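You operate a simulated robot arm through the tools that you are given. There is no shell and no other tool. Be economical: measure what you need, move in short steps, check, and stop when the job is done.

You run a simulated two-armed robot. Do the job below in one go: nothing can be reset, and whatever is moved stays where it is left.

Task
Let the last steam out of the steamer, dock it and reheat the station on high.
Fine: hold the steamer still for its key, on and off; keep off its hot plate; wait till its blue light goes out; wait for the station's blue light.

Only the result counts: the job must be done as asked and must still hold three seconds after the hand-in. Knocking over, shifting, dropping, spilling or breaking anything else fails it.

Robot
Two 7-joint arms with two-finger parallel grippers on one trunk, on a base that drives. Base frame: it is fixed to the floor where the robot stands at the start and does not move with it; the origin is under the middle of the robot, x ahead of it, y to its left, z up. Lengths are in m, angles in degrees, forces in N, time in s.
The left shoulder is at the start at [0.07, 0.134, 1.201], the right one opposite. With the tool pointing down near the work surface each hand reaches from about 0.1 to 0.64 m from the robot's upright axis, wherever it stands, measured 20 degrees to its own side. Places, roughly: steam key [0.5, 0, 1.1]; steamer cradle of the steam station [0.8, 0, 0.9]; steam dial [0.8, 0.1, 0.9]; station power key [0.8, 0.2, 0.9]; steam station [0.8, 0.1, 0.9]. Payload 1.57 kg a hand.
Tool frame (each hand has its own): the origin (TCP) lies between the finger pads and is the grasp point; the fingertips stand 0.03 m ahead of it; z points along the fingers, y is the line along which they close. The gripper opens to 0.08 m. The fingers are 0.017 m wide and 0.012 m thick; the gripper's body (0.04 by 0.082 m) begins 0.08 m behind the TCP.
Orientation is told as [roll, pitch, yaw] about the base's x, y, z axes, in that order, counted from this pose: with the fingers straight down and closing along the base's y, the tool's x points along the base's -x, its y along +y and its z along -z.

Tools
- The arms move only by the tool jog_arm. It takes "left_steps", "right_steps" or both (then of equal length, played together; a hand with none holds still); each is one flat list of numbers, 7 for each row, row after row: the shift along the base's x, y, z in m, then the turn, a rotation vector about the base's x, y, z in degrees, then the finger opening in m, from 0 to 0.08. In form: [x, y, z, wx, wy, wz, grip, x, y, z, wx, wy, wz, grip, ...]. A call has 1 to 10 rows; each row shifts and turns the commanded pose from where the row before left it. Each row takes 0.2 s and may step no farther than 0.05 m and 8.6 degrees from the row before; otherwise, or with a gripper value out of range, the whole call is refused. Where a pose cannot be reached the arm comes as near as it can. A force on the tool above 90 N (or 10 N above the force at the start of the call, whichever is more), or a blocked arm, ends the call early, and 0.2 s more pass. The fingers move at their own pace (about 0.153 m/s each) and stop on an object; they squeeze with about 43 N. The grip force told is the motor's: it shows also when the fingers shut on nothing. Time passes only in rows, and 0.2 s behind the last, so rows that do not move let the fingers close. The reply holds the time, the measured pose of the TCP, the force on the tool along the base axes, the opening and the grip force, in the units named above and with some noise, and new pictures: "pictures" is both (left out), scene, wrist or none (wrist: the cameras of the hands that moved).
- Cameras (640 x 400 px; columns grow to the right, rows downward): "scene" is now at [0.1399, 0.0066, 1.4426]; the picture's right is [0.07, -1.00, 0.00], its down [-0.55, -0.04, -0.83] and it looks along [0.83, 0.06, -0.55] (base axes); focal length 258 px, centre (320, 200). "left" rides on the left gripper at [0.072, 0.007, -0.122] in its tool frame; the picture's right is [-0.09, 1.00, 0.00], its down [-0.84, -0.08, -0.54] and it looks along [-0.54, -0.05, 0.84] (tool axes); focal length 238 px, centre (320, 200). "right" rides on the right gripper at [0.072, -0.007, -0.122] in its tool frame; the picture's right is [0.09, 1.00, 0.00], its down [-0.84, 0.08, -0.54] and it looks along [-0.54, 0.05, 0.84] (tool axes); focal length 238 px, centre (320, 200).
- move_column(by): slides the trunk up (or, below 0, down) by that many m; the arms and the scene camera ride with it, the base frame stays. It gives what a move gives, with no picture.
- roll_base(legs): drives the robot by 1 to 6 legs, each [ahead, left, turn to the left] in m, m and degrees, along the robot's own axes; the way and the turn of a leg run together, so that a leg with both is an arc; at most 1.5 m and 180 degrees a leg. The arms and the cameras ride along, it lands a little off, and it stops where it bumps. It gives what a move gives, and a new picture of the scene camera.
- pan_tilt(pan, tilt): turns the head with the scene camera to pan (to the left, within 86 degrees either way) and tilt (down, from -29 to 69), counted from straight ahead of the robot. It gives what a move gives, and a new picture of the scene camera.
- measure_at(camera, pixels): for up to 12 pixels [column, row] of the newest picture of that camera ("zoom" is the newest enlarged one), the place [x, y, z] in the base frame of the surface seen there, good to about 0.002 m, but the place of the scene camera against the robot may be out by one fixed shift of up to 0.012 m in any direction. It takes no simulated time.
- inspect(camera, box): a new picture of the part [left, top, right, bottom] of that camera's present view, enlarged. It takes no simulated time.
- sign_off(): hands the job in; it is judged then, once.

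Go step by step. Measure first, check grasps and placings, and put right what went wrong. The budget is 80 turns and 260 pictures, counting those below and the enlarged ones. Unless the task says otherwise, let go and move clear before handing in, and close with one line.

The tools are called after "Request:" as a command line: name --argument value ..., lists and objects as JSON in quotes. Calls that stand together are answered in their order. jog_arm: Moves the arms, as the interface text tells. Its arguments: {"type":"object","properties":{"left_steps":{"type":"array","items":{"type":"number"}},"right_steps":{"type":"array","items":{"type":"number"}},"pictures":{"type":"string","enum":["both","scene","wrist","none"]}},"required":[]} The other tools are called the same way: move_column (by) slides the trunk up or down; roll_base (legs) drives the base; pan_tilt (pan, tilt) turns the head that bears the scene camera; measure_at (camera, pixels) gives the place of the surface under pixels of a picture; inspect (camera, box) takes an enlarged picture of a part of a camera's view; sign_off () hands the job in.

At the start:

```text
time: 0.0
left_ee_pos: [0.3879, 0.1796, 1.2695]
left_tool_rot: [0.0, 0.0, 0.1]
left_ft_force: [-0.6, -0.1, 0.4]
left_width: 0.08
left_grip_force: 0.0
right_ee_pos: [0.4289, -0.1327, 1.1999]
right_tool_rot: [0.0, -0.1, 0.0]
right_ft_force: [-0.2, 0.5, 0.4]
right_width: 0.0801
right_grip_force: 0.1
trunk travel left (down, up): [-0.775, 0.165]
robot x, y, heading: [-0.0004, -0.002, -0.4]
head pan, tilt: [4.2, 33.6]
```

scene: 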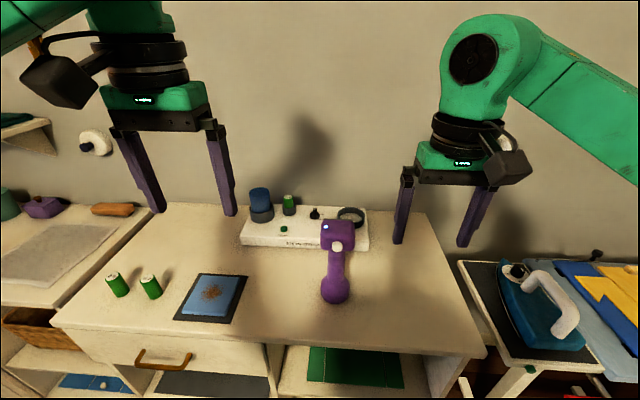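
right: 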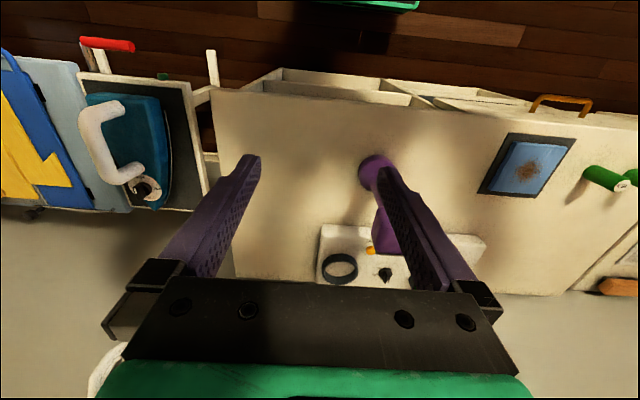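
left: 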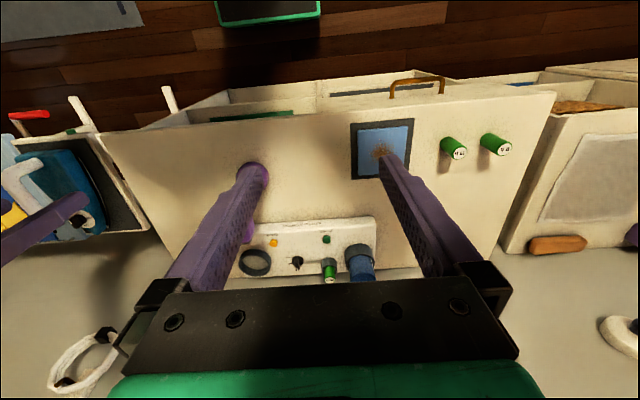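

The purple steamer stands at about (337,260) in the scene picture, in front of the white station (305,228). I'll enlarge both and measure.

Request:
inspect --camera "scene" --box '[225, 175, 385, 315]'

Request:
measure_at --camera "scene" --pixels '[[337, 226], [337, 247], [337, 265], [335, 290], [350, 214], [315, 212], [289, 203], [260, 192], [284, 229], [324, 227], [260, 213], [337, 302]]'

Request:
inspect --camera "left" --box '[220, 200, 400, 290]'

```text
2.86 times, centred on (305, 245) of scene
```

zoom: 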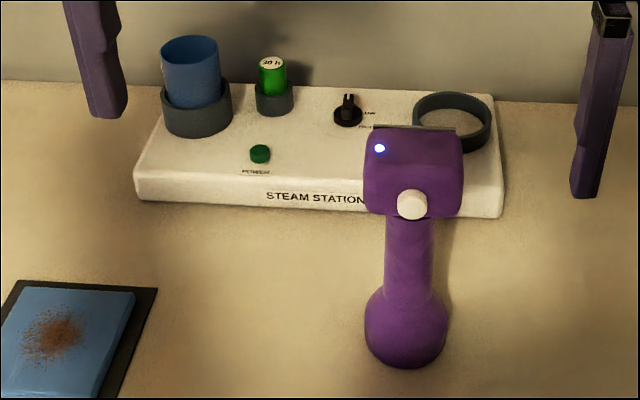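

```text
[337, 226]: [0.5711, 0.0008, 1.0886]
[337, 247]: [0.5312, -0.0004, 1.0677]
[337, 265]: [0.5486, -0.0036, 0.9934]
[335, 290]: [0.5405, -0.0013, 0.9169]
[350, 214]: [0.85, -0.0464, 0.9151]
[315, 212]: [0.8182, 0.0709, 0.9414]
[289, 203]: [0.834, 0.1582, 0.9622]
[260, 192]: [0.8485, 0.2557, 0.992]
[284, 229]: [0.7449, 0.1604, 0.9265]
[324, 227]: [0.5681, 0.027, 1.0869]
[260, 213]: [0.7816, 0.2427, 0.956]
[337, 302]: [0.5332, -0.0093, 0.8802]
```

```text
3.56 times, centred on (310, 245) of left
```

zoom: 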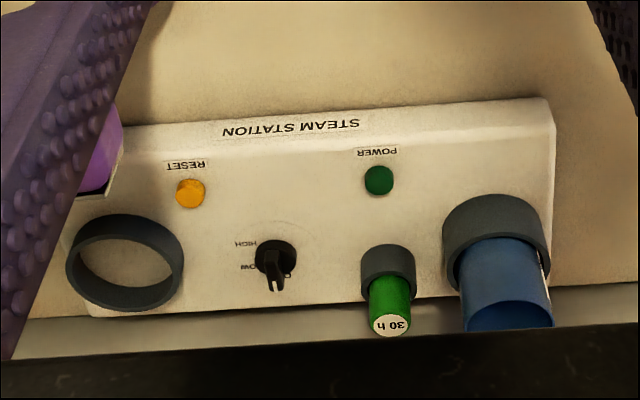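

The head carries a lit blue lamp (zoom 379,148) and a white key (zoom 411,204) facing the robot; the cradle is the empty grey ring. I'll take finer measurements of key, handle, ring and dial.

Request:
inspect --camera "scene" --box '[300, 205, 380, 255]'

Request:
measure_at --camera "zoom" --pixels '[[300, 340], [300, 300], [300, 380], [265, 340], [335, 340], [300, 60], [180, 100], [420, 100], [180, 280], [425, 280], [300, 200], [205, 170]]'

Request:
inspect --camera "right" --box '[300, 140, 500, 300]'

Request:
inspect --camera "scene" --box '[310, 240, 365, 310]'

Request:
measure_at --camera "zoom" --pixels '[[320, 120], [275, 120], [345, 120], [310, 200], [270, 200], [350, 200], [310, 260], [310, 330], [240, 310], [380, 310], [310, 370]]'

```text
8.00 times, centred on (340, 230) of scene
```

zoom: 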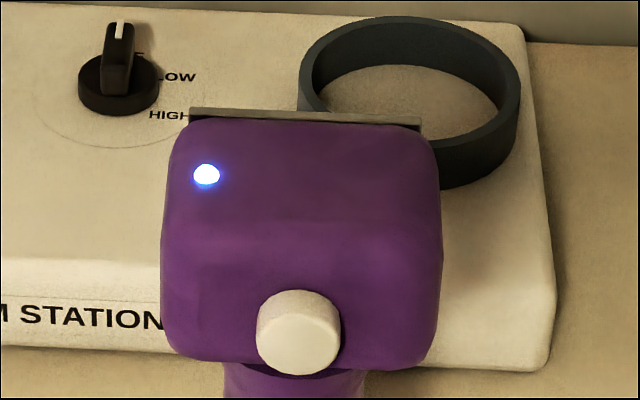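

```text
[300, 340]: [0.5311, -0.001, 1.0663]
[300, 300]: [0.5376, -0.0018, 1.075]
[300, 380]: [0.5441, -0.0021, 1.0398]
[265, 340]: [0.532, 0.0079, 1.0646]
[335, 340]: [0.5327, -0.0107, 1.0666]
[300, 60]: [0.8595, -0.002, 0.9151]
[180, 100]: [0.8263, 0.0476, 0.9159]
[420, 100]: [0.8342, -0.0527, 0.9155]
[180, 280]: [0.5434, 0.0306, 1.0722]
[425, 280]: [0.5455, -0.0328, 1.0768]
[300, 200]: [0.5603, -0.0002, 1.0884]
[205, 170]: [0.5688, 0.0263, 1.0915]
```

```text
2.50 times, centred on (400, 220) of right
```

zoom: 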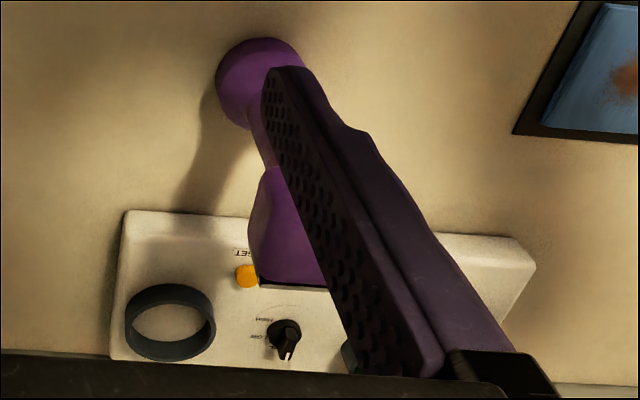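

```text
5.71 times, centred on (338, 275) of scene
```

zoom: 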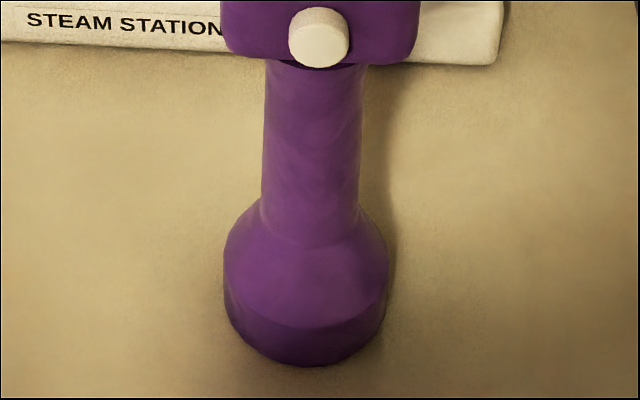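

```text
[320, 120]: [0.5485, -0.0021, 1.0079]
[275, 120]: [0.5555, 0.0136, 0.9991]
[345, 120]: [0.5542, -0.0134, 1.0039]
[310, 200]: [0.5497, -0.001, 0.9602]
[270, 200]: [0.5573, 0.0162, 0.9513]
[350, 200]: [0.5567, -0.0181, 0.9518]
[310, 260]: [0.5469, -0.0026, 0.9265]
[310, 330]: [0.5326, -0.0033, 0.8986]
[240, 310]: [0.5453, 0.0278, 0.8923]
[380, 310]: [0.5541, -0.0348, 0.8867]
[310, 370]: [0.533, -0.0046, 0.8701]
```

Steamer: handle axis ≈ [0.567,-0.002], handle z 0.955–1.035, white push key centred ≈ [0.531,-0.001,1.066]. I'll turn the right hand to point horizontally (then yawed left) for gripping the handle from the front right.

Request:
jog_arm --right_steps '[0, -0.005, 0, 0, -8.5, 0, 0.08, 0, -0.005, 0, 0, -8.5, 0, 0.08, 0, -0.005, 0, 0, -8.5, 0, 0.08, 0, -0.005, 0, 0, -8.5, 0, 0.08, 0, -0.005, 0, 0, -8.5, 0, 0.08, 0, -0.005, 0, 0, -8.5, 0, 0.08, 0, -0.005, 0, 0, -8.5, 0, 0.08, 0, -0.005, 0, 0, -8.5, 0, 0.08, 0, -0.005, 0, 0, -8.5, 0, 0.08, 0, -0.005, 0, 0, -8.5, 0, 0.08]' --pictures "none"

Request:
jog_arm --right_steps '[0, 0, -0.02, 0, -5, 0, 0.08, 0, 0, -0.02, 0, 0, 8.5, 0.08, 0, 0, -0.02, 0, 0, 8.5, 0.08, 0, 0, -0.02, 0, 0, 8.5, 0.08, 0, 0, -0.02, 0, 0, 8.5, 0.08, 0, 0, -0.02, 0, 0, 6, 0.08, 0, 0, 0, 0, 0, 0, 0.08]'

```text
time: 2.2
left_ee_pos: [0.3868, 0.1797, 1.27]
left_tool_rot: [0.0, 0.0, 0.1]
left_ft_force: [-0.1, 1.2, 0.6]
left_width: 0.08
left_grip_force: 0.0
right_ee_pos: [0.4305, -0.1723, 1.1984]
right_tool_rot: [-0.1, -67.9, 0.1]
right_ft_force: [0.6, 0.1, 0.2]
right_width: 0.0801
right_grip_force: 0.1
right hand out of reach, approached as far as the arm can: row 9, 10
trunk travel left (down, up): [-0.775, 0.165]
robot x, y, heading: [-0.0015, 0.0014, 0.2]
head pan, tilt: [4.2, 33.6]
```

```text
time: 3.8
left_ee_pos: [0.3857, 0.1793, 1.2699]
left_tool_rot: [0.0, 0.0, 0.1]
left_ft_force: [-0.2, 0.5, -0.5]
left_width: 0.0799
left_grip_force: 0.1
right_ee_pos: [0.4309, -0.1419, 1.1153]
right_tool_rot: [-0.6, -67.8, 34.6]
right_ft_force: [0.2, -0.6, 0.1]
right_width: 0.0803
right_grip_force: 0.1
right hand out of reach, approached as far as the arm can: row 1, 2, 5, 6
trunk travel left (down, up): [-0.775, 0.165]
robot x, y, heading: [-0.0009, 0.0003, 0.1]
head pan, tilt: [4.2, 33.6]
```

scene: 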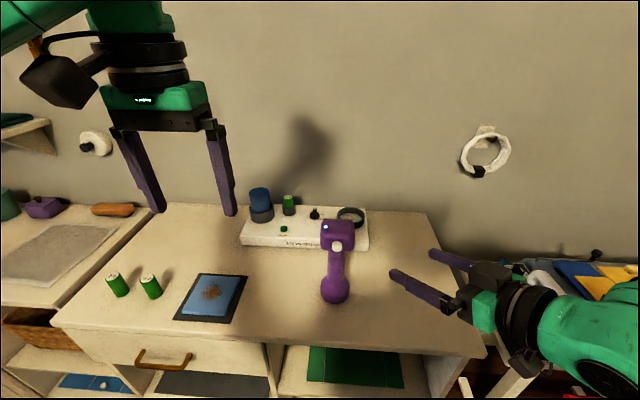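
right: 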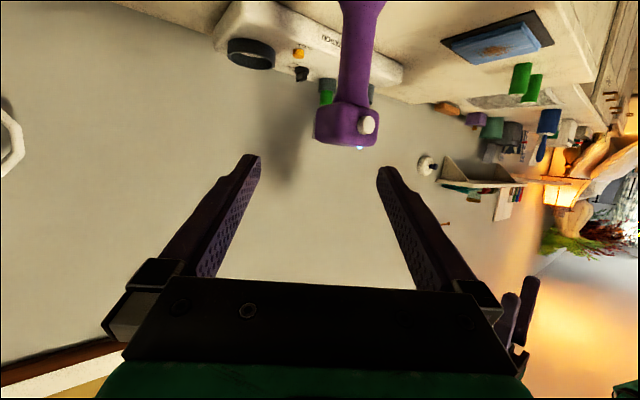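

The wrist stopped at about 22° below horizontal, yaw 35°, which is usable. I'll measure the steamer from the right wrist camera (key at 367,125) to check the scene offset.

Request:
inspect --camera "right" --box '[280, 0, 420, 160]'

Request:
measure_at --camera "right" --pixels '[[369, 125], [358, 80], [341, 80], [373, 80], [358, 40], [335, 125], [358, 110]]'

Request:
measure_at --camera "scene" --pixels '[[337, 247], [337, 265], [331, 265], [343, 265], [337, 226]]'

```text
2.50 times, centred on (350, 80) of right
```

zoom: 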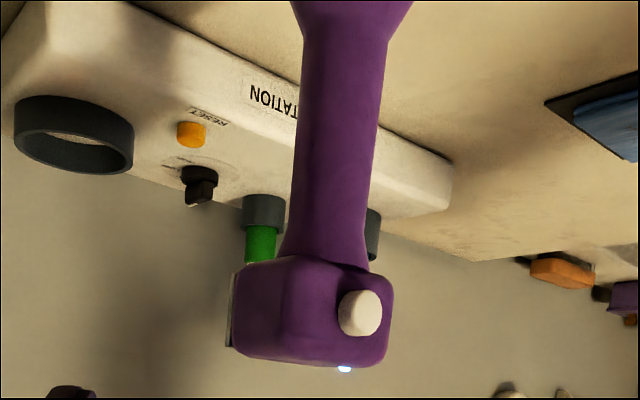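

```text
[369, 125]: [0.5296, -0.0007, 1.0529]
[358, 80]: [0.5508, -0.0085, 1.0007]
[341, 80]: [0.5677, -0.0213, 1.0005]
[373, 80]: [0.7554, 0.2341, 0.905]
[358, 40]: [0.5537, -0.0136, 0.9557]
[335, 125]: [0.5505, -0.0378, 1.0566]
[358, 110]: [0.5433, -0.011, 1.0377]
```

```text
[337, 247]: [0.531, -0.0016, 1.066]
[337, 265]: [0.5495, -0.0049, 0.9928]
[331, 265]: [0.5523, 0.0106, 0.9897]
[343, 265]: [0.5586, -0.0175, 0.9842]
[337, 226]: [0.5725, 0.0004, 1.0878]
```

Scene z reads about 0.01 high; x,y agree (handle axis ≈ [0.567,-0.002], key z ≈ 1.055). I'll lower the right hand to handle height short of the steamer and see where it really goes.

Request:
jog_arm --right_steps '[0.005, 0.01, -0.03, 0, 0, 0, 0.08, 0.005, 0.01, -0.03, 0, 0, 0, 0.08, 0.005, 0.01, -0.03, 0, 0, 0, 0.08, 0.005, 0.01, -0.02, 0, 0, 0, 0.08, 0, 0, 0, 0, 0, 0, 0.08]' --pictures "both"

```text
time: 5.0
left_ee_pos: [0.3869, 0.1788, 1.2708]
left_tool_rot: [0.0, -0.1, 0.0]
left_ft_force: [-0.7, -0.1, -0.1]
left_width: 0.08
left_grip_force: 0.1
right_ee_pos: [0.4508, -0.1015, 1.0037]
right_tool_rot: [-0.6, -67.9, 34.4]
right_ft_force: [0.2, -0.6, 0.0]
right_width: 0.0802
right_grip_force: 0.0
trunk travel left (down, up): [-0.775, 0.165]
robot x, y, heading: [-0.0, 0.0003, -0.2]
head pan, tilt: [4.2, 33.6]
```

scene: 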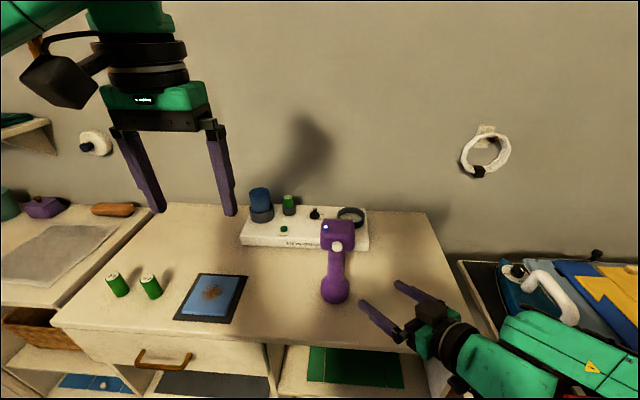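
right: 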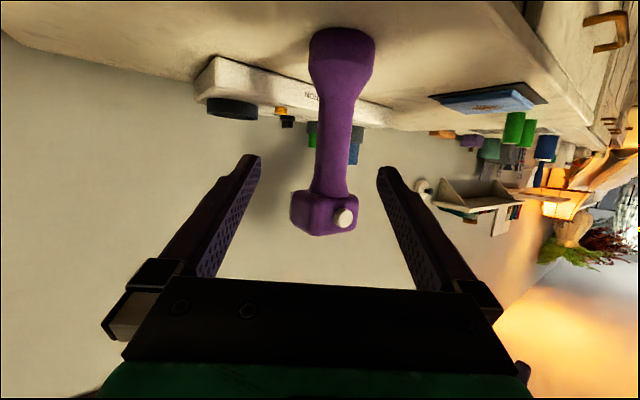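

Pose is now exact; I'll line up sideways by 0.016, try to flatten the pitch 10° more, and go half-way in.

Request:
jog_arm --right_steps '[-0.005, 0.007, -0.009, 2.8, -4.1, 0, 0.08, -0.0043, 0.0066, -0.005, 2.8, -4.1, 0, 0.08, 0.02, 0.0137, 0, 0, 0, 0, 0.08, 0.02, 0.0137, 0, 0, 0, 0, 0.08, 0, 0, 0, 0, 0, 0, 0.08]' --pictures "both"

```text
time: 6.2
left_ee_pos: [0.3862, 0.1795, 1.2705]
left_tool_rot: [0.0, -0.1, 0.1]
left_ft_force: [0.1, 0.5, 0.1]
left_width: 0.0803
left_grip_force: 0.0
right_ee_pos: [0.481, -0.0604, 0.9914]
right_tool_rot: [-0.7, -77.8, 34.9]
right_ft_force: [0.2, 0.3, -0.1]
right_width: 0.0799
right_grip_force: 0.0
trunk travel left (down, up): [-0.775, 0.165]
robot x, y, heading: [0.0006, 0.0025, -0.1]
head pan, tilt: [4.2, 33.6]
```

scene: 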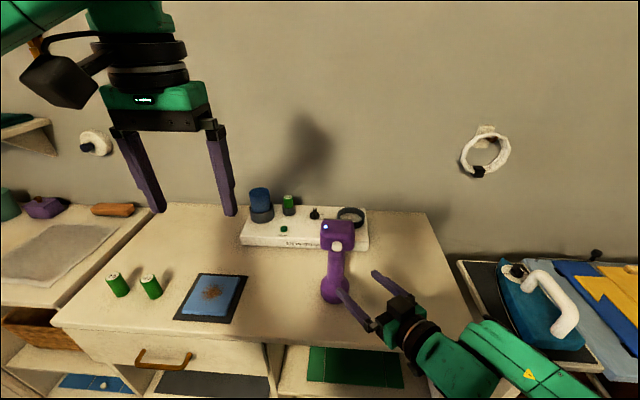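
right: 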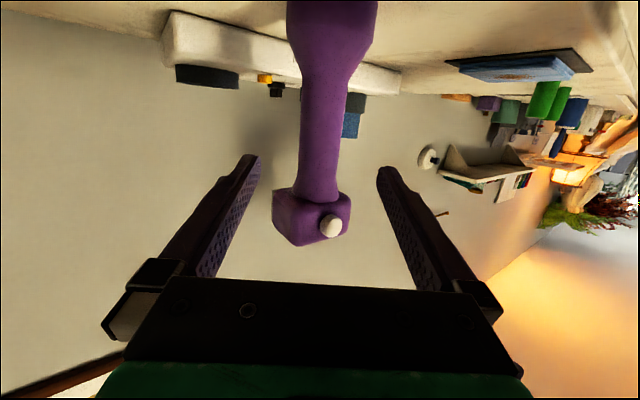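

Aligned (handle between fingers in the wrist view). Advancing 0.104 m along the fingers.

Request:
jog_arm --right_steps '[0.0215, 0.0146, -0.001, 0, 0, 0, 0.08, 0.0215, 0.0146, -0.001, 0, 0, 0, 0.08, 0.0215, 0.0146, -0.001, 0, 0, 0, 0.08, 0.0215, 0.0146, -0.001, 0, 0, 0, 0.08, 0, 0, 0, 0, 0, 0, 0.08]' --pictures "both"

Request:
inspect --camera "scene" --box '[290, 200, 450, 320]'

```text
time: 7.4
left_ee_pos: [0.3864, 0.1791, 1.2702]
left_tool_rot: [0.0, 0.0, 0.1]
left_ft_force: [0.5, -0.3, 0.4]
left_width: 0.0798
left_grip_force: 0.2
right_ee_pos: [0.5689, -0.0009, 0.9884]
right_tool_rot: [-0.7, -77.9, 34.7]
right_ft_force: [-0.4, -0.4, -0.6]
right_width: 0.0801
right_grip_force: 0.0
trunk travel left (down, up): [-0.775, 0.165]
robot x, y, heading: [0.0014, 0.0035, 0.2]
head pan, tilt: [4.2, 33.6]
```

scene: 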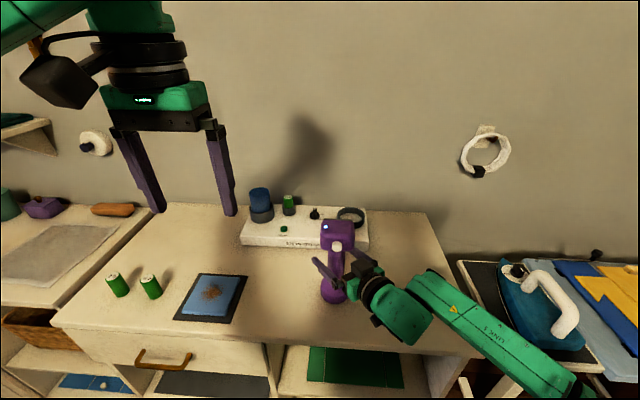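
right: 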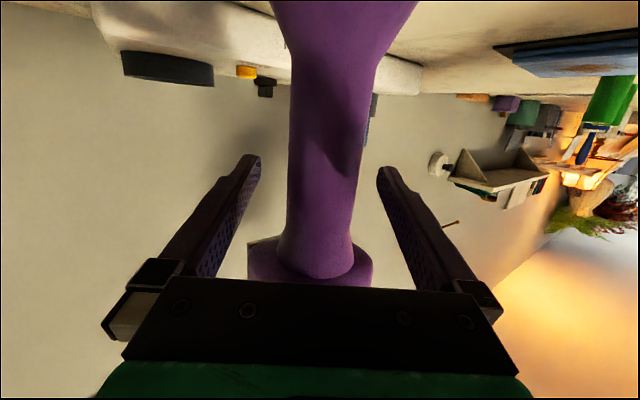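

```text
3.33 times, centred on (370, 260) of scene
```

zoom: 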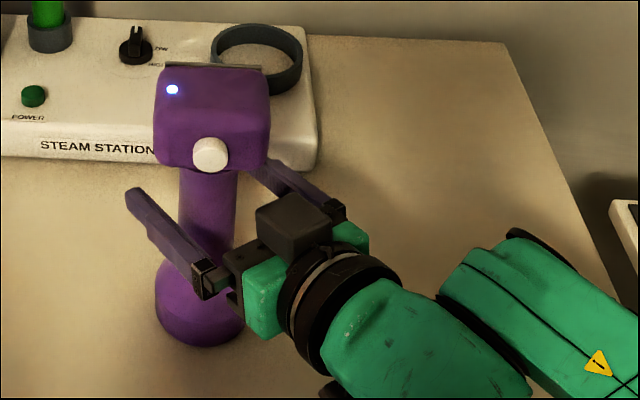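

Fingers straddle the handle. Close and check; also measure the top of the right hand for later clearance.

Request:
measure_at --camera "zoom" --pixels '[[293, 205], [293, 245], [265, 265], [340, 260], [210, 153], [172, 90]]'

Request:
jog_arm --right_steps '[0, 0, 0, 0, 0, 0, 0.0, 0, 0, 0, 0, 0, 0, 0.0, 0, 0, 0, 0, 0, 0, 0.0]' --pictures "both"

```text
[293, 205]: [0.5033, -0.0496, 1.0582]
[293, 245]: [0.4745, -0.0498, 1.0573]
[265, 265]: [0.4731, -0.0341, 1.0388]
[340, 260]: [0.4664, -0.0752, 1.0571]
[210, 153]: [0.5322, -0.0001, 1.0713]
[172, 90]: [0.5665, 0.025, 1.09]
```

```text
time: 8.2
left_ee_pos: [0.3875, 0.1795, 1.2708]
left_tool_rot: [0.0, 0.1, 0.1]
left_ft_force: [0.2, -0.5, -0.5]
left_width: 0.0798
left_grip_force: 0.0
right_ee_pos: [0.5697, -0.0013, 0.9879]
right_tool_rot: [-0.8, -77.8, 35.0]
right_ft_force: [-1.0, 0.9, 0.4]
right_width: 0.0397
right_grip_force: 43.1
trunk travel left (down, up): [-0.775, 0.165]
robot x, y, heading: [0.0011, -0.0024, 0.1]
head pan, tilt: [4.2, 33.6]
```

scene: 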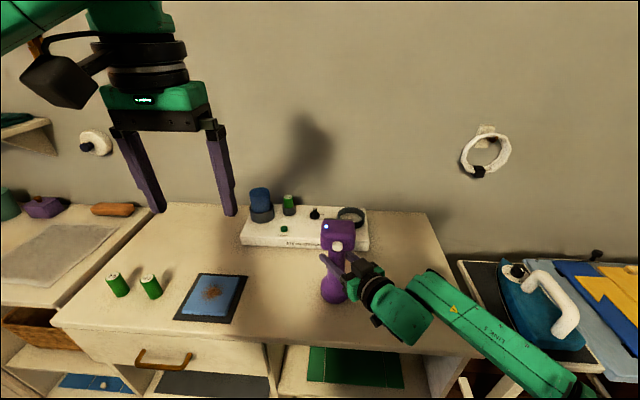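
right: 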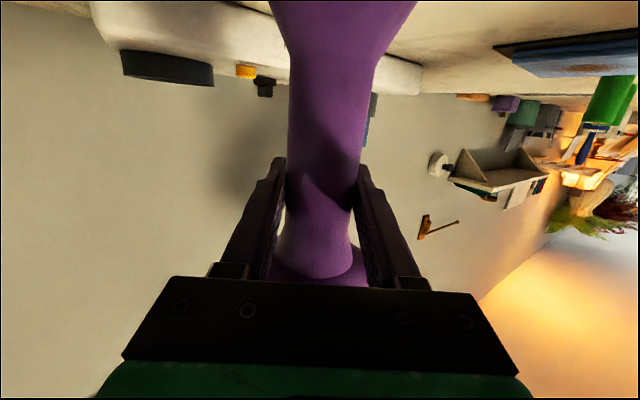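

Held (width 0.0397, 43 N). Now bring the left hand, fingers shut and pointing down, to just in front of the white key.

Request:
jog_arm --left_steps '[0.019, -0.03, 0, 0, 0, 0, 0, 0.019, -0.03, 0, 0, 0, 0, 0, 0.019, -0.03, 0, 0, 0, 0, 0, 0.019, -0.03, 0, 0, 0, 0, 0, 0.019, -0.03, 0, 0, 0, 0, 0, 0.015, -0.03, -0.03, 0, 0, 0, 0, 0, 0, -0.04, 0, 0, 0, 0, 0, 0, -0.04, 0, 0, 0, 0, 0, 0, -0.04, 0, 0, 0, 0, 0, 0, -0.02, 0, 0, 0, 0]' --pictures "both"

Request:
inspect --camera "scene" --box '[290, 200, 410, 290]'

```text
time: 10.4
left_ee_pos: [0.4983, -0.003, 1.0997]
left_tool_rot: [0.0, -0.1, 0.0]
left_ft_force: [-0.2, -0.7, 0.0]
left_width: 0.0
left_grip_force: 21.2
right_ee_pos: [0.5684, -0.0023, 0.9871]
right_tool_rot: [-0.6, -77.8, 34.8]
right_ft_force: [0.3, 0.5, 1.2]
right_width: 0.0393
right_grip_force: 42.7
trunk travel left (down, up): [-0.775, 0.165]
robot x, y, heading: [0.0023, 0.0016, -0.3]
head pan, tilt: [4.2, 33.6]
```

scene: 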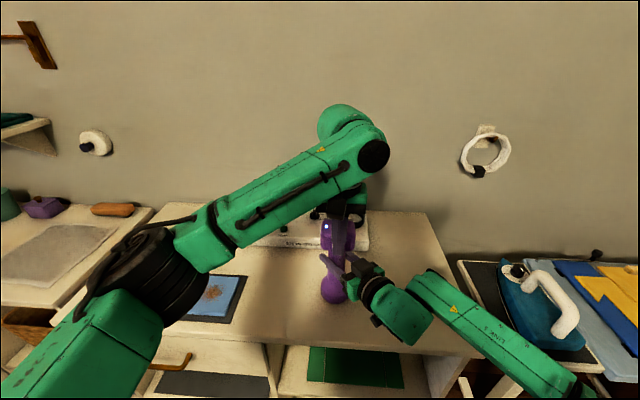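
left: 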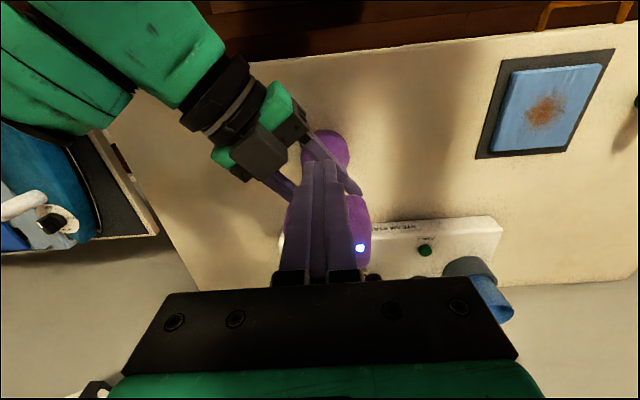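

```text
4.44 times, centred on (350, 245) of scene
```

zoom: 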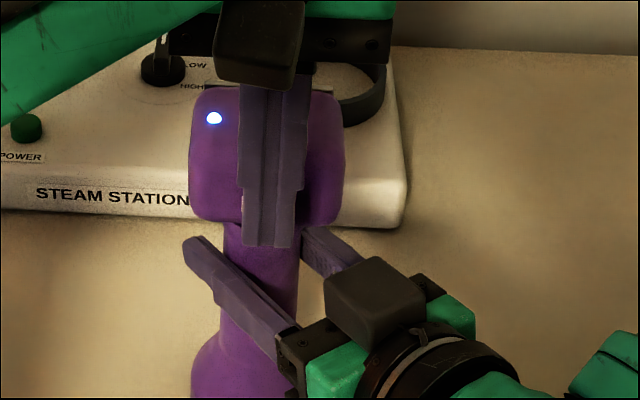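

Fingers hang right in front of the key; lamp lit (zoom 214,118). Lower 0.025, then push gently forward.

Request:
jog_arm --left_steps '[0, 0.002, -0.025, 0, 0, 0, 0, 0.009, 0, 0, 0, 0, 0, 0, 0.009, 0, 0, 0, 0, 0, 0, 0.003, 0, 0, 0, 0, 0, 0, 0.002, 0, 0, 0, 0, 0, 0]' --pictures "none"

Request:
inspect --camera "left" --box '[260, 110, 420, 290]'

```text
time: 11.6
left_ee_pos: [0.5203, 0.0012, 1.075]
left_tool_rot: [0.1, 0.0, 0.1]
left_ft_force: [-0.1, 0.2, -0.2]
left_width: 0.0
left_grip_force: 21.3
right_ee_pos: [0.5681, -0.0027, 0.988]
right_tool_rot: [-0.6, -77.9, 34.7]
right_ft_force: [-0.1, -0.4, 1.8]
right_width: 0.0399
right_grip_force: 43.3
trunk travel left (down, up): [-0.775, 0.165]
robot x, y, heading: [-0.0022, 0.0004, -0.1]
head pan, tilt: [4.2, 33.6]
```

```text
2.22 times, centred on (340, 200) of left
```

zoom: 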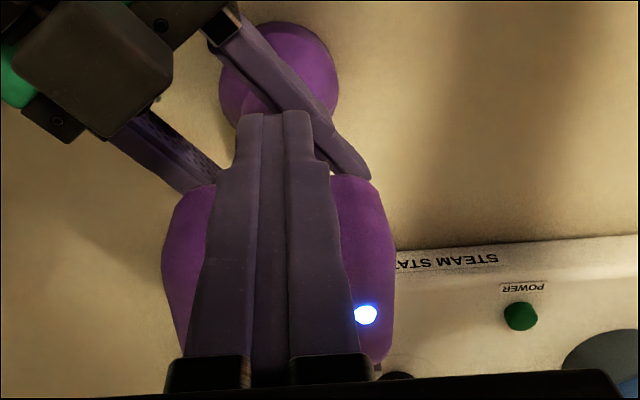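

No contact yet. Push on in 2 mm steps.

Request:
jog_arm --left_steps '[0.002, 0, 0, 0, 0, 0, 0, 0.002, 0, 0, 0, 0, 0, 0, 0.002, 0, 0, 0, 0, 0, 0]' --pictures "none"

Request:
inspect --camera "scene" --box '[300, 200, 400, 270]'

```text
time: 12.4
left_ee_pos: [0.526, 0.0023, 1.0745]
left_tool_rot: [0.1, 0.0, 0.0]
left_ft_force: [-2.0, -1.2, 0.0]
left_width: 0.0
left_grip_force: 21.5
right_ee_pos: [0.568, -0.0022, 0.988]
right_tool_rot: [-0.6, -77.8, 34.6]
right_ft_force: [1.0, 0.5, 1.2]
right_width: 0.0396
right_grip_force: 43.7
trunk travel left (down, up): [-0.775, 0.165]
robot x, y, heading: [-0.0002, 0.0015, 0.2]
head pan, tilt: [4.2, 33.6]
```

```text
5.71 times, centred on (350, 235) of scene
```

zoom: 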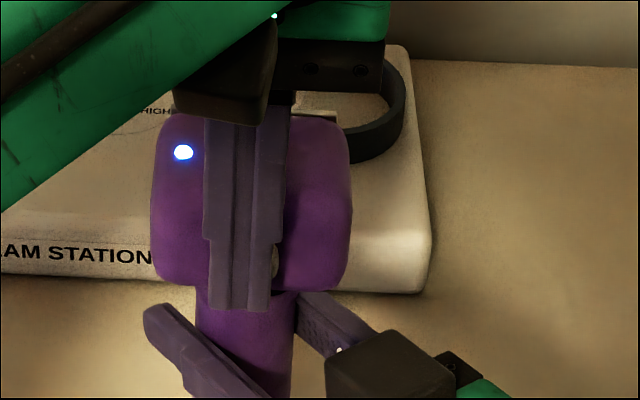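

Light contact (−2 N). Continue in 1.5 mm steps.

Request:
jog_arm --left_steps '[0.0015, 0, 0, 0, 0, 0, 0, 0.0015, 0, 0, 0, 0, 0, 0]' --pictures "none"

Request:
inspect --camera "scene" --box '[300, 200, 400, 270]'

```text
time: 13.0
left_ee_pos: [0.5284, 0.0018, 1.0747]
left_tool_rot: [0.1, 0.0, 0.0]
left_ft_force: [-7.4, -0.3, 0.7]
left_width: 0.0
left_grip_force: 21.2
right_ee_pos: [0.5695, -0.0015, 0.9873]
right_tool_rot: [-0.7, -77.8, 34.8]
right_ft_force: [6.8, 0.6, 1.3]
right_width: 0.0395
right_grip_force: 43.1
trunk travel left (down, up): [-0.775, 0.165]
robot x, y, heading: [0.0003, -0.0001, -0.1]
head pan, tilt: [4.2, 33.6]
```

```text
5.71 times, centred on (350, 235) of scene
```

zoom: 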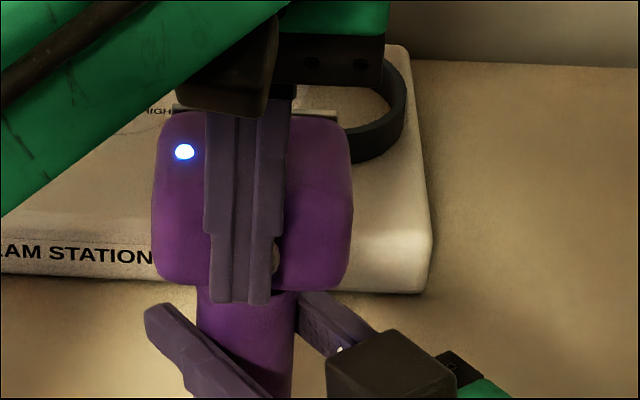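

Spring force −7.4 N; press a little deeper.

Request:
jog_arm --left_steps '[0.0015, 0, 0, 0, 0, 0, 0, 0.0015, 0, 0, 0, 0, 0, 0]' --pictures "none"

Request:
inspect --camera "scene" --box '[300, 200, 400, 270]'

```text
time: 13.6
left_ee_pos: [0.5319, 0.0023, 1.0758]
left_tool_rot: [0.0, 0.1, 0.0]
left_ft_force: [-16.8, -3.0, 2.6]
left_width: 0.0
left_grip_force: 21.5
right_ee_pos: [0.5686, -0.0017, 0.9866]
right_tool_rot: [-0.9, -77.8, 34.8]
right_ft_force: [16.8, 4.1, -0.3]
right_width: 0.0397
right_grip_force: 43.2
trunk travel left (down, up): [-0.775, 0.165]
robot x, y, heading: [-0.0, 0.0016, -0.2]
head pan, tilt: [4.2, 33.6]
```

```text
5.71 times, centred on (350, 235) of scene
```

zoom: 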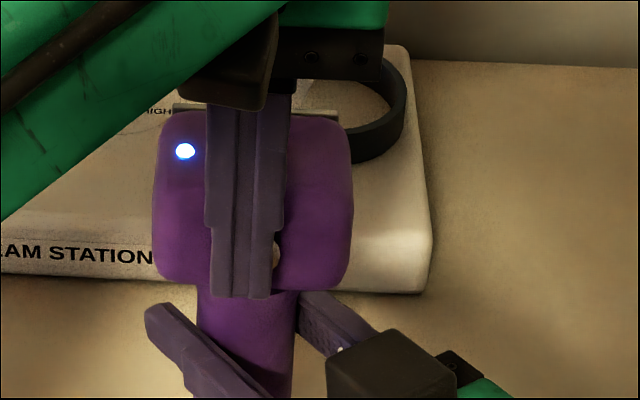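

Force rose to 17 N. Back off 0.02 and look at the key and lamp.

Request:
jog_arm --left_steps '[-0.01, 0, 0, 0, 0, 0, 0, -0.01, 0, 0, 0, 0, 0, 0, -0.01, 0.01, 0, 0, 0, 0, 0, 0, 0.02, 0, 0, 0, 0, 0, 0, 0.01, 0, 0, 0, 0, 0]' --pictures "none"

Request:
inspect --camera "scene" --box '[300, 200, 400, 270]'

Request:
measure_at --camera "zoom" --pixels '[[250, 250], [250, 245], [250, 255], [215, 230], [290, 230], [185, 150]]'

```text
time: 14.8
left_ee_pos: [0.5014, 0.0423, 1.0747]
left_tool_rot: [-0.1, 0.0, 0.0]
left_ft_force: [0.7, -0.3, -1.0]
left_width: 0.0
left_grip_force: 21.0
right_ee_pos: [0.569, -0.002, 0.9869]
right_tool_rot: [-0.6, -77.8, 34.6]
right_ft_force: [0.6, -1.4, 2.2]
right_width: 0.0399
right_grip_force: 43.4
trunk travel left (down, up): [-0.775, 0.165]
robot x, y, heading: [-0.001, 0.0046, 0.3]
head pan, tilt: [4.2, 33.6]
```

```text
5.71 times, centred on (350, 235) of scene
```

zoom: 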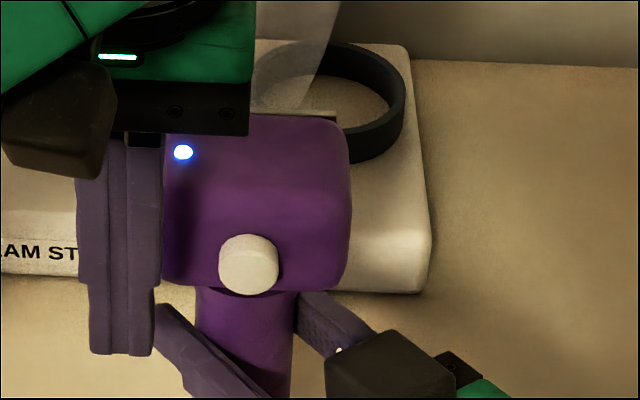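

```text
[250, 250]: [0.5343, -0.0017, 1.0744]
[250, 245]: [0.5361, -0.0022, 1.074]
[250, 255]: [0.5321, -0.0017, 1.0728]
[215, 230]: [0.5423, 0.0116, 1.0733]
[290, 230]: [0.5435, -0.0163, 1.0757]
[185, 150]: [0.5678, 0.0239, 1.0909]
```

A pale steam plume has appeared at (300,50) of the zoom: the key is on. Now wait and watch the lamp.

Request:
jog_arm --left_steps '[0, 0, 0, 0, 0, 0, 0, 0, 0, 0, 0, 0, 0, 0, 0, 0, 0, 0, 0, 0, 0, 0, 0, 0, 0, 0, 0, 0, 0, 0, 0, 0, 0, 0, 0, 0, 0, 0, 0, 0, 0, 0, 0, 0, 0, 0, 0, 0, 0, 0, 0, 0, 0, 0, 0, 0, 0, 0, 0, 0, 0, 0, 0, 0, 0, 0, 0, 0, 0, 0]' --pictures "none"

Request:
inspect --camera "scene" --box '[300, 180, 400, 250]'

Request:
jog_arm --left_steps '[0, 0, 0, 0, 0, 0, 0, 0, 0, 0, 0, 0, 0, 0, 0, 0, 0, 0, 0, 0, 0, 0, 0, 0, 0, 0, 0, 0, 0, 0, 0, 0, 0, 0, 0, 0, 0, 0, 0, 0, 0, 0, 0, 0, 0, 0, 0, 0, 0, 0, 0, 0, 0, 0, 0, 0, 0, 0, 0, 0, 0, 0, 0, 0, 0, 0, 0, 0, 0, 0]' --pictures "none"

Request:
inspect --camera "scene" --box '[300, 180, 400, 250]'

```text
time: 17.0
left_ee_pos: [0.5014, 0.041, 1.0755]
left_tool_rot: [0.0, 0.0, 0.2]
left_ft_force: [0.4, -0.9, 0.9]
left_width: 0.0
left_grip_force: 21.0
right_ee_pos: [0.5698, -0.0009, 0.9878]
right_tool_rot: [-0.8, -77.7, 34.8]
right_ft_force: [0.8, -0.1, 2.4]
right_width: 0.0399
right_grip_force: 42.8
trunk travel left (down, up): [-0.775, 0.165]
robot x, y, heading: [0.0019, 0.001, 0.1]
head pan, tilt: [4.2, 33.6]
```

```text
5.71 times, centred on (350, 215) of scene
```

zoom: 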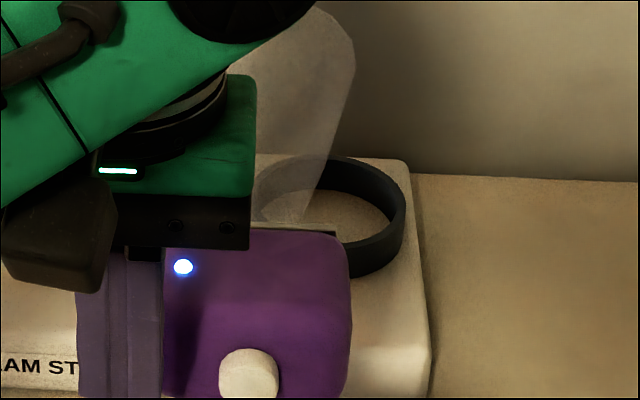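

```text
time: 19.2
left_ee_pos: [0.5023, 0.0422, 1.0765]
left_tool_rot: [-0.1, 0.1, 0.2]
left_ft_force: [-0.5, 0.0, -0.1]
left_width: 0.0
left_grip_force: 21.3
right_ee_pos: [0.5679, -0.0014, 0.9873]
right_tool_rot: [-0.8, -77.8, 34.7]
right_ft_force: [-1.7, 0.0, 1.5]
right_width: 0.0398
right_grip_force: 43.3
trunk travel left (down, up): [-0.775, 0.165]
robot x, y, heading: [0.0011, 0.0007, -0.1]
head pan, tilt: [4.2, 33.6]
```

```text
5.71 times, centred on (350, 215) of scene
```

zoom: 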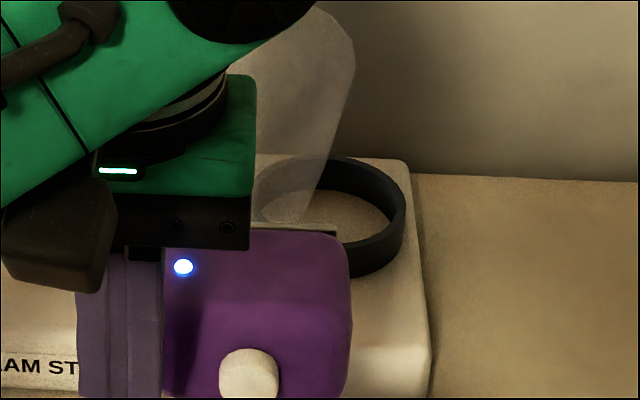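

Steam plume visible, lamp still blue (183,266). Keep waiting.

Request:
jog_arm --left_steps '[0, 0, 0, 0, 0, 0, 0, 0, 0, 0, 0, 0, 0, 0, 0, 0, 0, 0, 0, 0, 0, 0, 0, 0, 0, 0, 0, 0, 0, 0, 0, 0, 0, 0, 0, 0, 0, 0, 0, 0, 0, 0, 0, 0, 0, 0, 0, 0, 0, 0, 0, 0, 0, 0, 0, 0, 0, 0, 0, 0, 0, 0, 0, 0, 0, 0, 0, 0, 0, 0]' --pictures "none"

Request:
jog_arm --left_steps '[0, 0, 0, 0, 0, 0, 0, 0, 0, 0, 0, 0, 0, 0, 0, 0, 0, 0, 0, 0, 0, 0, 0, 0, 0, 0, 0, 0, 0, 0, 0, 0, 0, 0, 0, 0, 0, 0, 0, 0, 0, 0, 0, 0, 0, 0, 0, 0, 0, 0, 0, 0, 0, 0, 0, 0, 0, 0, 0, 0, 0, 0, 0, 0, 0, 0, 0, 0, 0, 0]' --pictures "none"

Request:
inspect --camera "scene" --box '[300, 180, 400, 250]'

Request:
jog_arm --left_steps '[0, 0, 0, 0, 0, 0, 0, 0, 0, 0, 0, 0, 0, 0, 0, 0, 0, 0, 0, 0, 0, 0, 0, 0, 0, 0, 0, 0, 0, 0, 0, 0, 0, 0, 0, 0, 0, 0, 0, 0, 0, 0, 0, 0, 0, 0, 0, 0, 0, 0, 0, 0, 0, 0, 0, 0, 0, 0, 0, 0, 0, 0, 0, 0, 0, 0, 0, 0, 0, 0]' --pictures "none"

Request:
inspect --camera "scene" --box '[300, 180, 400, 250]'

```text
time: 21.4
left_ee_pos: [0.5011, 0.0407, 1.0748]
left_tool_rot: [0.0, 0.0, 0.1]
left_ft_force: [-1.0, -0.2, -0.1]
left_width: 0.0001
left_grip_force: 20.6
right_ee_pos: [0.5692, -0.001, 0.9869]
right_tool_rot: [-0.7, -77.8, 34.7]
right_ft_force: [-1.4, -0.5, 0.1]
right_width: 0.0399
right_grip_force: 43.0
trunk travel left (down, up): [-0.775, 0.165]
robot x, y, heading: [0.0025, 0.001, -0.1]
head pan, tilt: [4.2, 33.6]
```

```text
time: 23.6
left_ee_pos: [0.5019, 0.0411, 1.0748]
left_tool_rot: [0.0, 0.0, 0.0]
left_ft_force: [0.5, -0.1, 0.8]
left_width: 0.0
left_grip_force: 21.2
right_ee_pos: [0.5683, -0.0008, 0.9863]
right_tool_rot: [-0.7, -77.8, 34.8]
right_ft_force: [-1.1, -0.5, 1.2]
right_width: 0.0395
right_grip_force: 42.8
trunk travel left (down, up): [-0.775, 0.165]
robot x, y, heading: [0.0007, -0.0012, 0.0]
head pan, tilt: [4.2, 33.6]
```

```text
5.71 times, centred on (350, 215) of scene
```

zoom: 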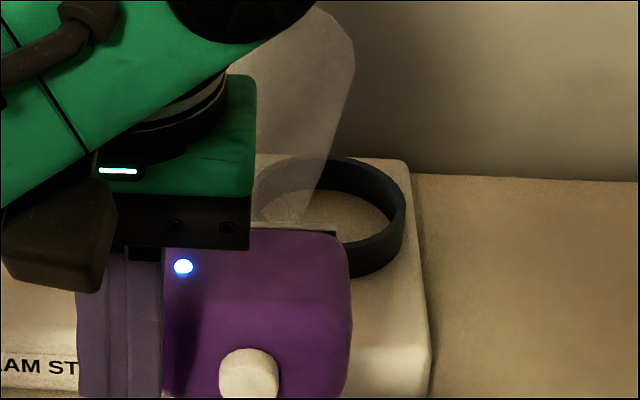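

```text
time: 25.8
left_ee_pos: [0.5017, 0.041, 1.075]
left_tool_rot: [0.0, 0.0, 0.1]
left_ft_force: [-0.8, -0.2, 0.0]
left_width: 0.0001
left_grip_force: 21.6
right_ee_pos: [0.5685, -0.0022, 0.9875]
right_tool_rot: [-0.7, -77.7, 34.7]
right_ft_force: [-1.3, -0.1, 0.2]
right_width: 0.0395
right_grip_force: 43.3
trunk travel left (down, up): [-0.775, 0.165]
robot x, y, heading: [0.0024, 0.0002, 0.2]
head pan, tilt: [4.2, 33.6]
```

```text
5.71 times, centred on (350, 215) of scene
```

zoom: 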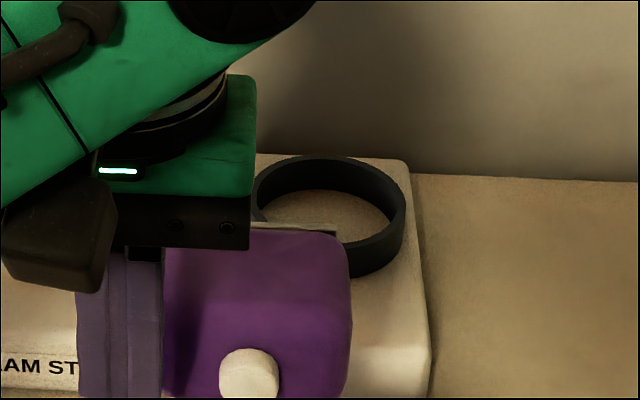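

The lamp and plume are gone. Press the key again, the same way, to switch it off.

Request:
jog_arm --left_steps '[0, -0.021, 0, 0, 0, 0, 0, 0, -0.021, 0, 0, 0, 0, 0, 0.01, 0, 0, 0, 0, 0, 0, 0.01, 0, 0, 0, 0, 0, 0, 0.003, 0, 0, 0, 0, 0, 0, 0.002, 0, 0, 0, 0, 0, 0, 0.002, 0, 0, 0, 0, 0, 0, 0.002, 0, 0, 0, 0, 0, 0, 0.002, 0, 0, 0, 0, 0, 0]' --pictures "none"

Request:
inspect --camera "scene" --box '[300, 200, 400, 270]'

```text
time: 27.8
left_ee_pos: [0.5319, 0.0002, 1.0756]
left_tool_rot: [-0.1, 0.1, 0.0]
left_ft_force: [-16.0, -2.8, 2.8]
left_width: 0.0
left_grip_force: 21.7
right_ee_pos: [0.568, -0.0015, 0.9872]
right_tool_rot: [-0.8, -77.7, 34.8]
right_ft_force: [15.2, 4.2, -0.7]
right_width: 0.0394
right_grip_force: 43.1
trunk travel left (down, up): [-0.775, 0.165]
robot x, y, heading: [-0.0013, 0.0006, 0.2]
head pan, tilt: [4.2, 33.6]
```

```text
5.71 times, centred on (350, 235) of scene
```

zoom: 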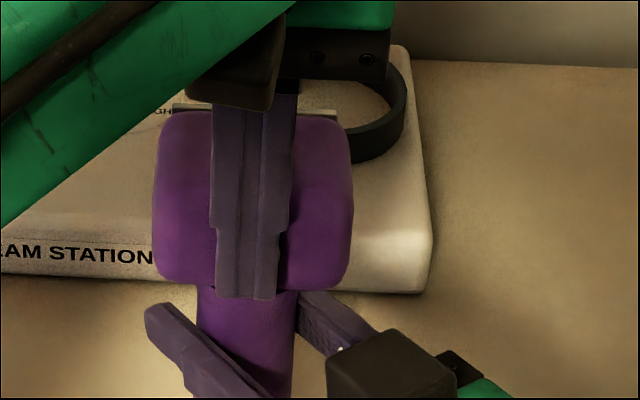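

Same depth and force as the first press; go 1.5 mm deeper for certainty, then release and compare.

Request:
jog_arm --left_steps '[0.0015, 0, 0, 0, 0, 0, 0]' --pictures "none"

Request:
jog_arm --left_steps '[-0.012, 0, 0, 0, 0, 0, 0, -0.012, 0, 0, 0, 0, 0, 0, -0.008, 0.01, 0, 0, 0, 0, 0, 0, 0.02, 0, 0, 0, 0, 0, 0, 0.01, 0, 0, 0, 0, 0]' --pictures "none"

Request:
inspect --camera "scene" --box '[300, 200, 400, 270]'

Request:
measure_at --camera "zoom" --pixels '[[250, 250], [250, 255], [250, 270]]'

```text
time: 28.2
left_ee_pos: [0.5334, -0.0006, 1.0754]
left_tool_rot: [-0.1, 0.1, 0.1]
left_ft_force: [-20.8, -1.8, 6.1]
left_width: 0.0001
left_grip_force: 21.4
right_ee_pos: [0.5686, -0.0018, 0.9873]
right_tool_rot: [-1.2, -77.8, 35.1]
right_ft_force: [21.6, 4.9, -0.8]
right_width: 0.0394
right_grip_force: 42.9
trunk travel left (down, up): [-0.775, 0.165]
robot x, y, heading: [-0.0013, 0.0005, -0.0]
head pan, tilt: [4.2, 33.6]
```

```text
time: 29.4
left_ee_pos: [0.5014, 0.0395, 1.0752]
left_tool_rot: [0.0, 0.0, 0.0]
left_ft_force: [0.2, 0.5, -0.7]
left_width: 0.0
left_grip_force: 21.1
right_ee_pos: [0.5689, -0.0011, 0.9878]
right_tool_rot: [-0.6, -77.9, 34.5]
right_ft_force: [0.6, -0.5, 2.6]
right_width: 0.0396
right_grip_force: 42.7
trunk travel left (down, up): [-0.775, 0.165]
robot x, y, heading: [-0.0, 0.0022, 0.2]
head pan, tilt: [4.2, 33.6]
```

```text
5.71 times, centred on (350, 235) of scene
```

zoom: 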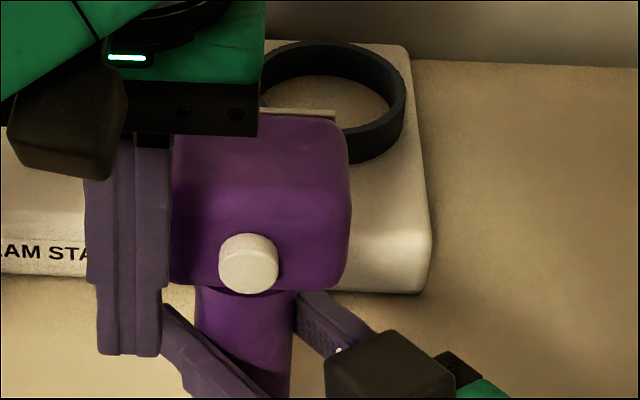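

```text
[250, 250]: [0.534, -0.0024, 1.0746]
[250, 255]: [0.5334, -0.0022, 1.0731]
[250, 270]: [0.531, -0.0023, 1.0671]
```

Key back out, no steam, lamp out. Withdraw the left hand up and away, and measure the ring, dial, power key and table edge.

Request:
jog_arm --left_steps '[-0.01, 0.02, 0.03, 0, 0, 0, 0, -0.01, 0.02, 0.04, 0, 0, 0, 0, -0.02, 0.03, 0.04, 0, 0, 0, 0, -0.02, 0.03, 0.04, 0, 0, 0, 0, -0.02, 0.03, 0.03, 0, 0, 0, 0, -0.02, 0.03, 0.01, 0, 0, 0, 0, -0.02, 0.02, 0, 0, 0, 0, 0]' --pictures "scene"

Request:
inspect --camera "scene" --box '[230, 180, 390, 260]'

Request:
measure_at --camera "scene" --pixels '[[240, 350], [430, 345], [120, 332], [350, 208], [338, 214], [363, 214], [366, 222], [284, 229], [315, 211], [360, 240], [243, 237], [475, 345]]'

```text
refused: row 3 steps farther than a row can; nothing moved
```

```text
4.00 times, centred on (310, 220) of scene
```

zoom: 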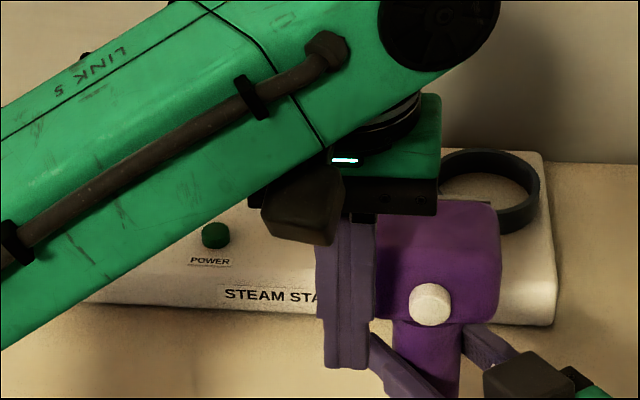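

```text
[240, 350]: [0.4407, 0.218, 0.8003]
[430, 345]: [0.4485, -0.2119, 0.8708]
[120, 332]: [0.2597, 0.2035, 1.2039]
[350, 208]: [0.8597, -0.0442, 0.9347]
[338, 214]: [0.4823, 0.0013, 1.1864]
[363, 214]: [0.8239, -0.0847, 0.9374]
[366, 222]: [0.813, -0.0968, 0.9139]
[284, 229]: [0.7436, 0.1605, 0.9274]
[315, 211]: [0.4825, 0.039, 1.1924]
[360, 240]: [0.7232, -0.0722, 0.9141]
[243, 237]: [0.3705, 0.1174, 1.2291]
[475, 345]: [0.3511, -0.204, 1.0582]
```

Row too long; redo the withdrawal with shorter rows.

Request:
jog_arm --left_steps '[-0.01, 0.02, 0.03, 0, 0, 0, 0, -0.01, 0.02, 0.035, 0, 0, 0, 0, -0.015, 0.025, 0.035, 0, 0, 0, 0, -0.015, 0.025, 0.035, 0, 0, 0, 0, -0.02, 0.025, 0.03, 0, 0, 0, 0, -0.02, 0.03, 0.02, 0, 0, 0, 0, -0.02, 0.02, 0, 0, 0, 0, 0]' --pictures "scene"

Request:
inspect --camera "scene" --box '[290, 195, 390, 255]'

Request:
measure_at --camera "zoom" --pixels '[[385, 62], [310, 95], [465, 95], [498, 115], [455, 150], [385, 85], [300, 95], [482, 85]]'

Request:
measure_at --camera "scene" --pixels '[[350, 207], [340, 213], [284, 229], [315, 211], [314, 216], [260, 215]]'

```text
time: 31.0
left_ee_pos: [0.392, 0.2049, 1.2589]
left_tool_rot: [-0.1, -0.1, 0.0]
left_ft_force: [-0.7, 0.6, 0.3]
left_width: 0.0001
left_grip_force: 21.3
right_ee_pos: [0.5675, -0.002, 0.9879]
right_tool_rot: [-1.1, -77.8, 35.1]
right_ft_force: [-0.7, 0.4, 1.9]
right_width: 0.0398
right_grip_force: 43.1
trunk travel left (down, up): [-0.775, 0.165]
robot x, y, heading: [-0.0003, -0.0008, 0.3]
head pan, tilt: [4.2, 33.6]
```

scene: 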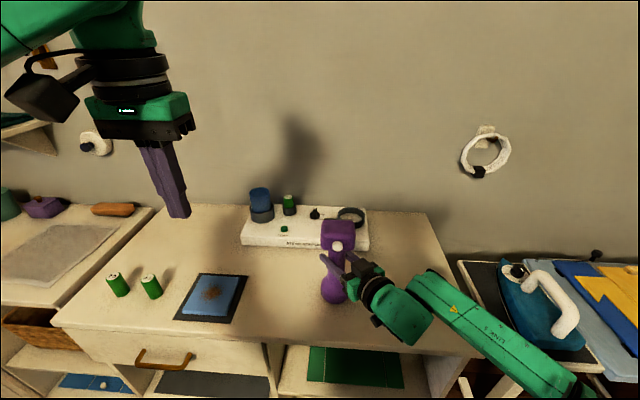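

```text
6.40 times, centred on (340, 225) of scene
```

zoom: 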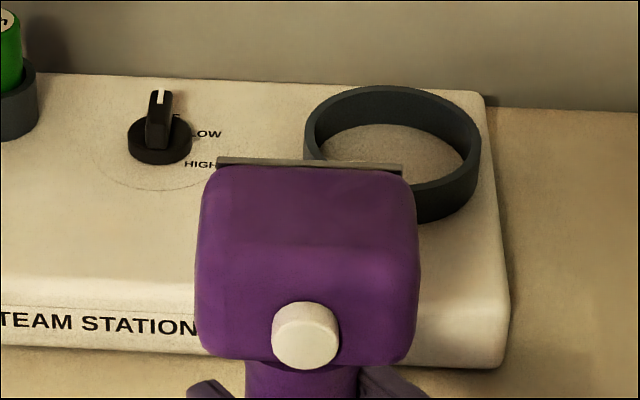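

```text
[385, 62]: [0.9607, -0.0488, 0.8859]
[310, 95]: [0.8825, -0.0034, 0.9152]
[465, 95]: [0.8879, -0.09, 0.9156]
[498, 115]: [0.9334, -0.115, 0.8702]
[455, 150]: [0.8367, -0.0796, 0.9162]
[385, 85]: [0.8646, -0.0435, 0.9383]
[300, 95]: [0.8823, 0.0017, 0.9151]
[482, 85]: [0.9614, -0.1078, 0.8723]
```

```text
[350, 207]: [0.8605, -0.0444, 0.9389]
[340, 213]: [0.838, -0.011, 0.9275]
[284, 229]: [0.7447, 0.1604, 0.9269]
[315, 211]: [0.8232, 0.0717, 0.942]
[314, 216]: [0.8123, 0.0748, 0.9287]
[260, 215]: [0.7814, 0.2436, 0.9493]
```

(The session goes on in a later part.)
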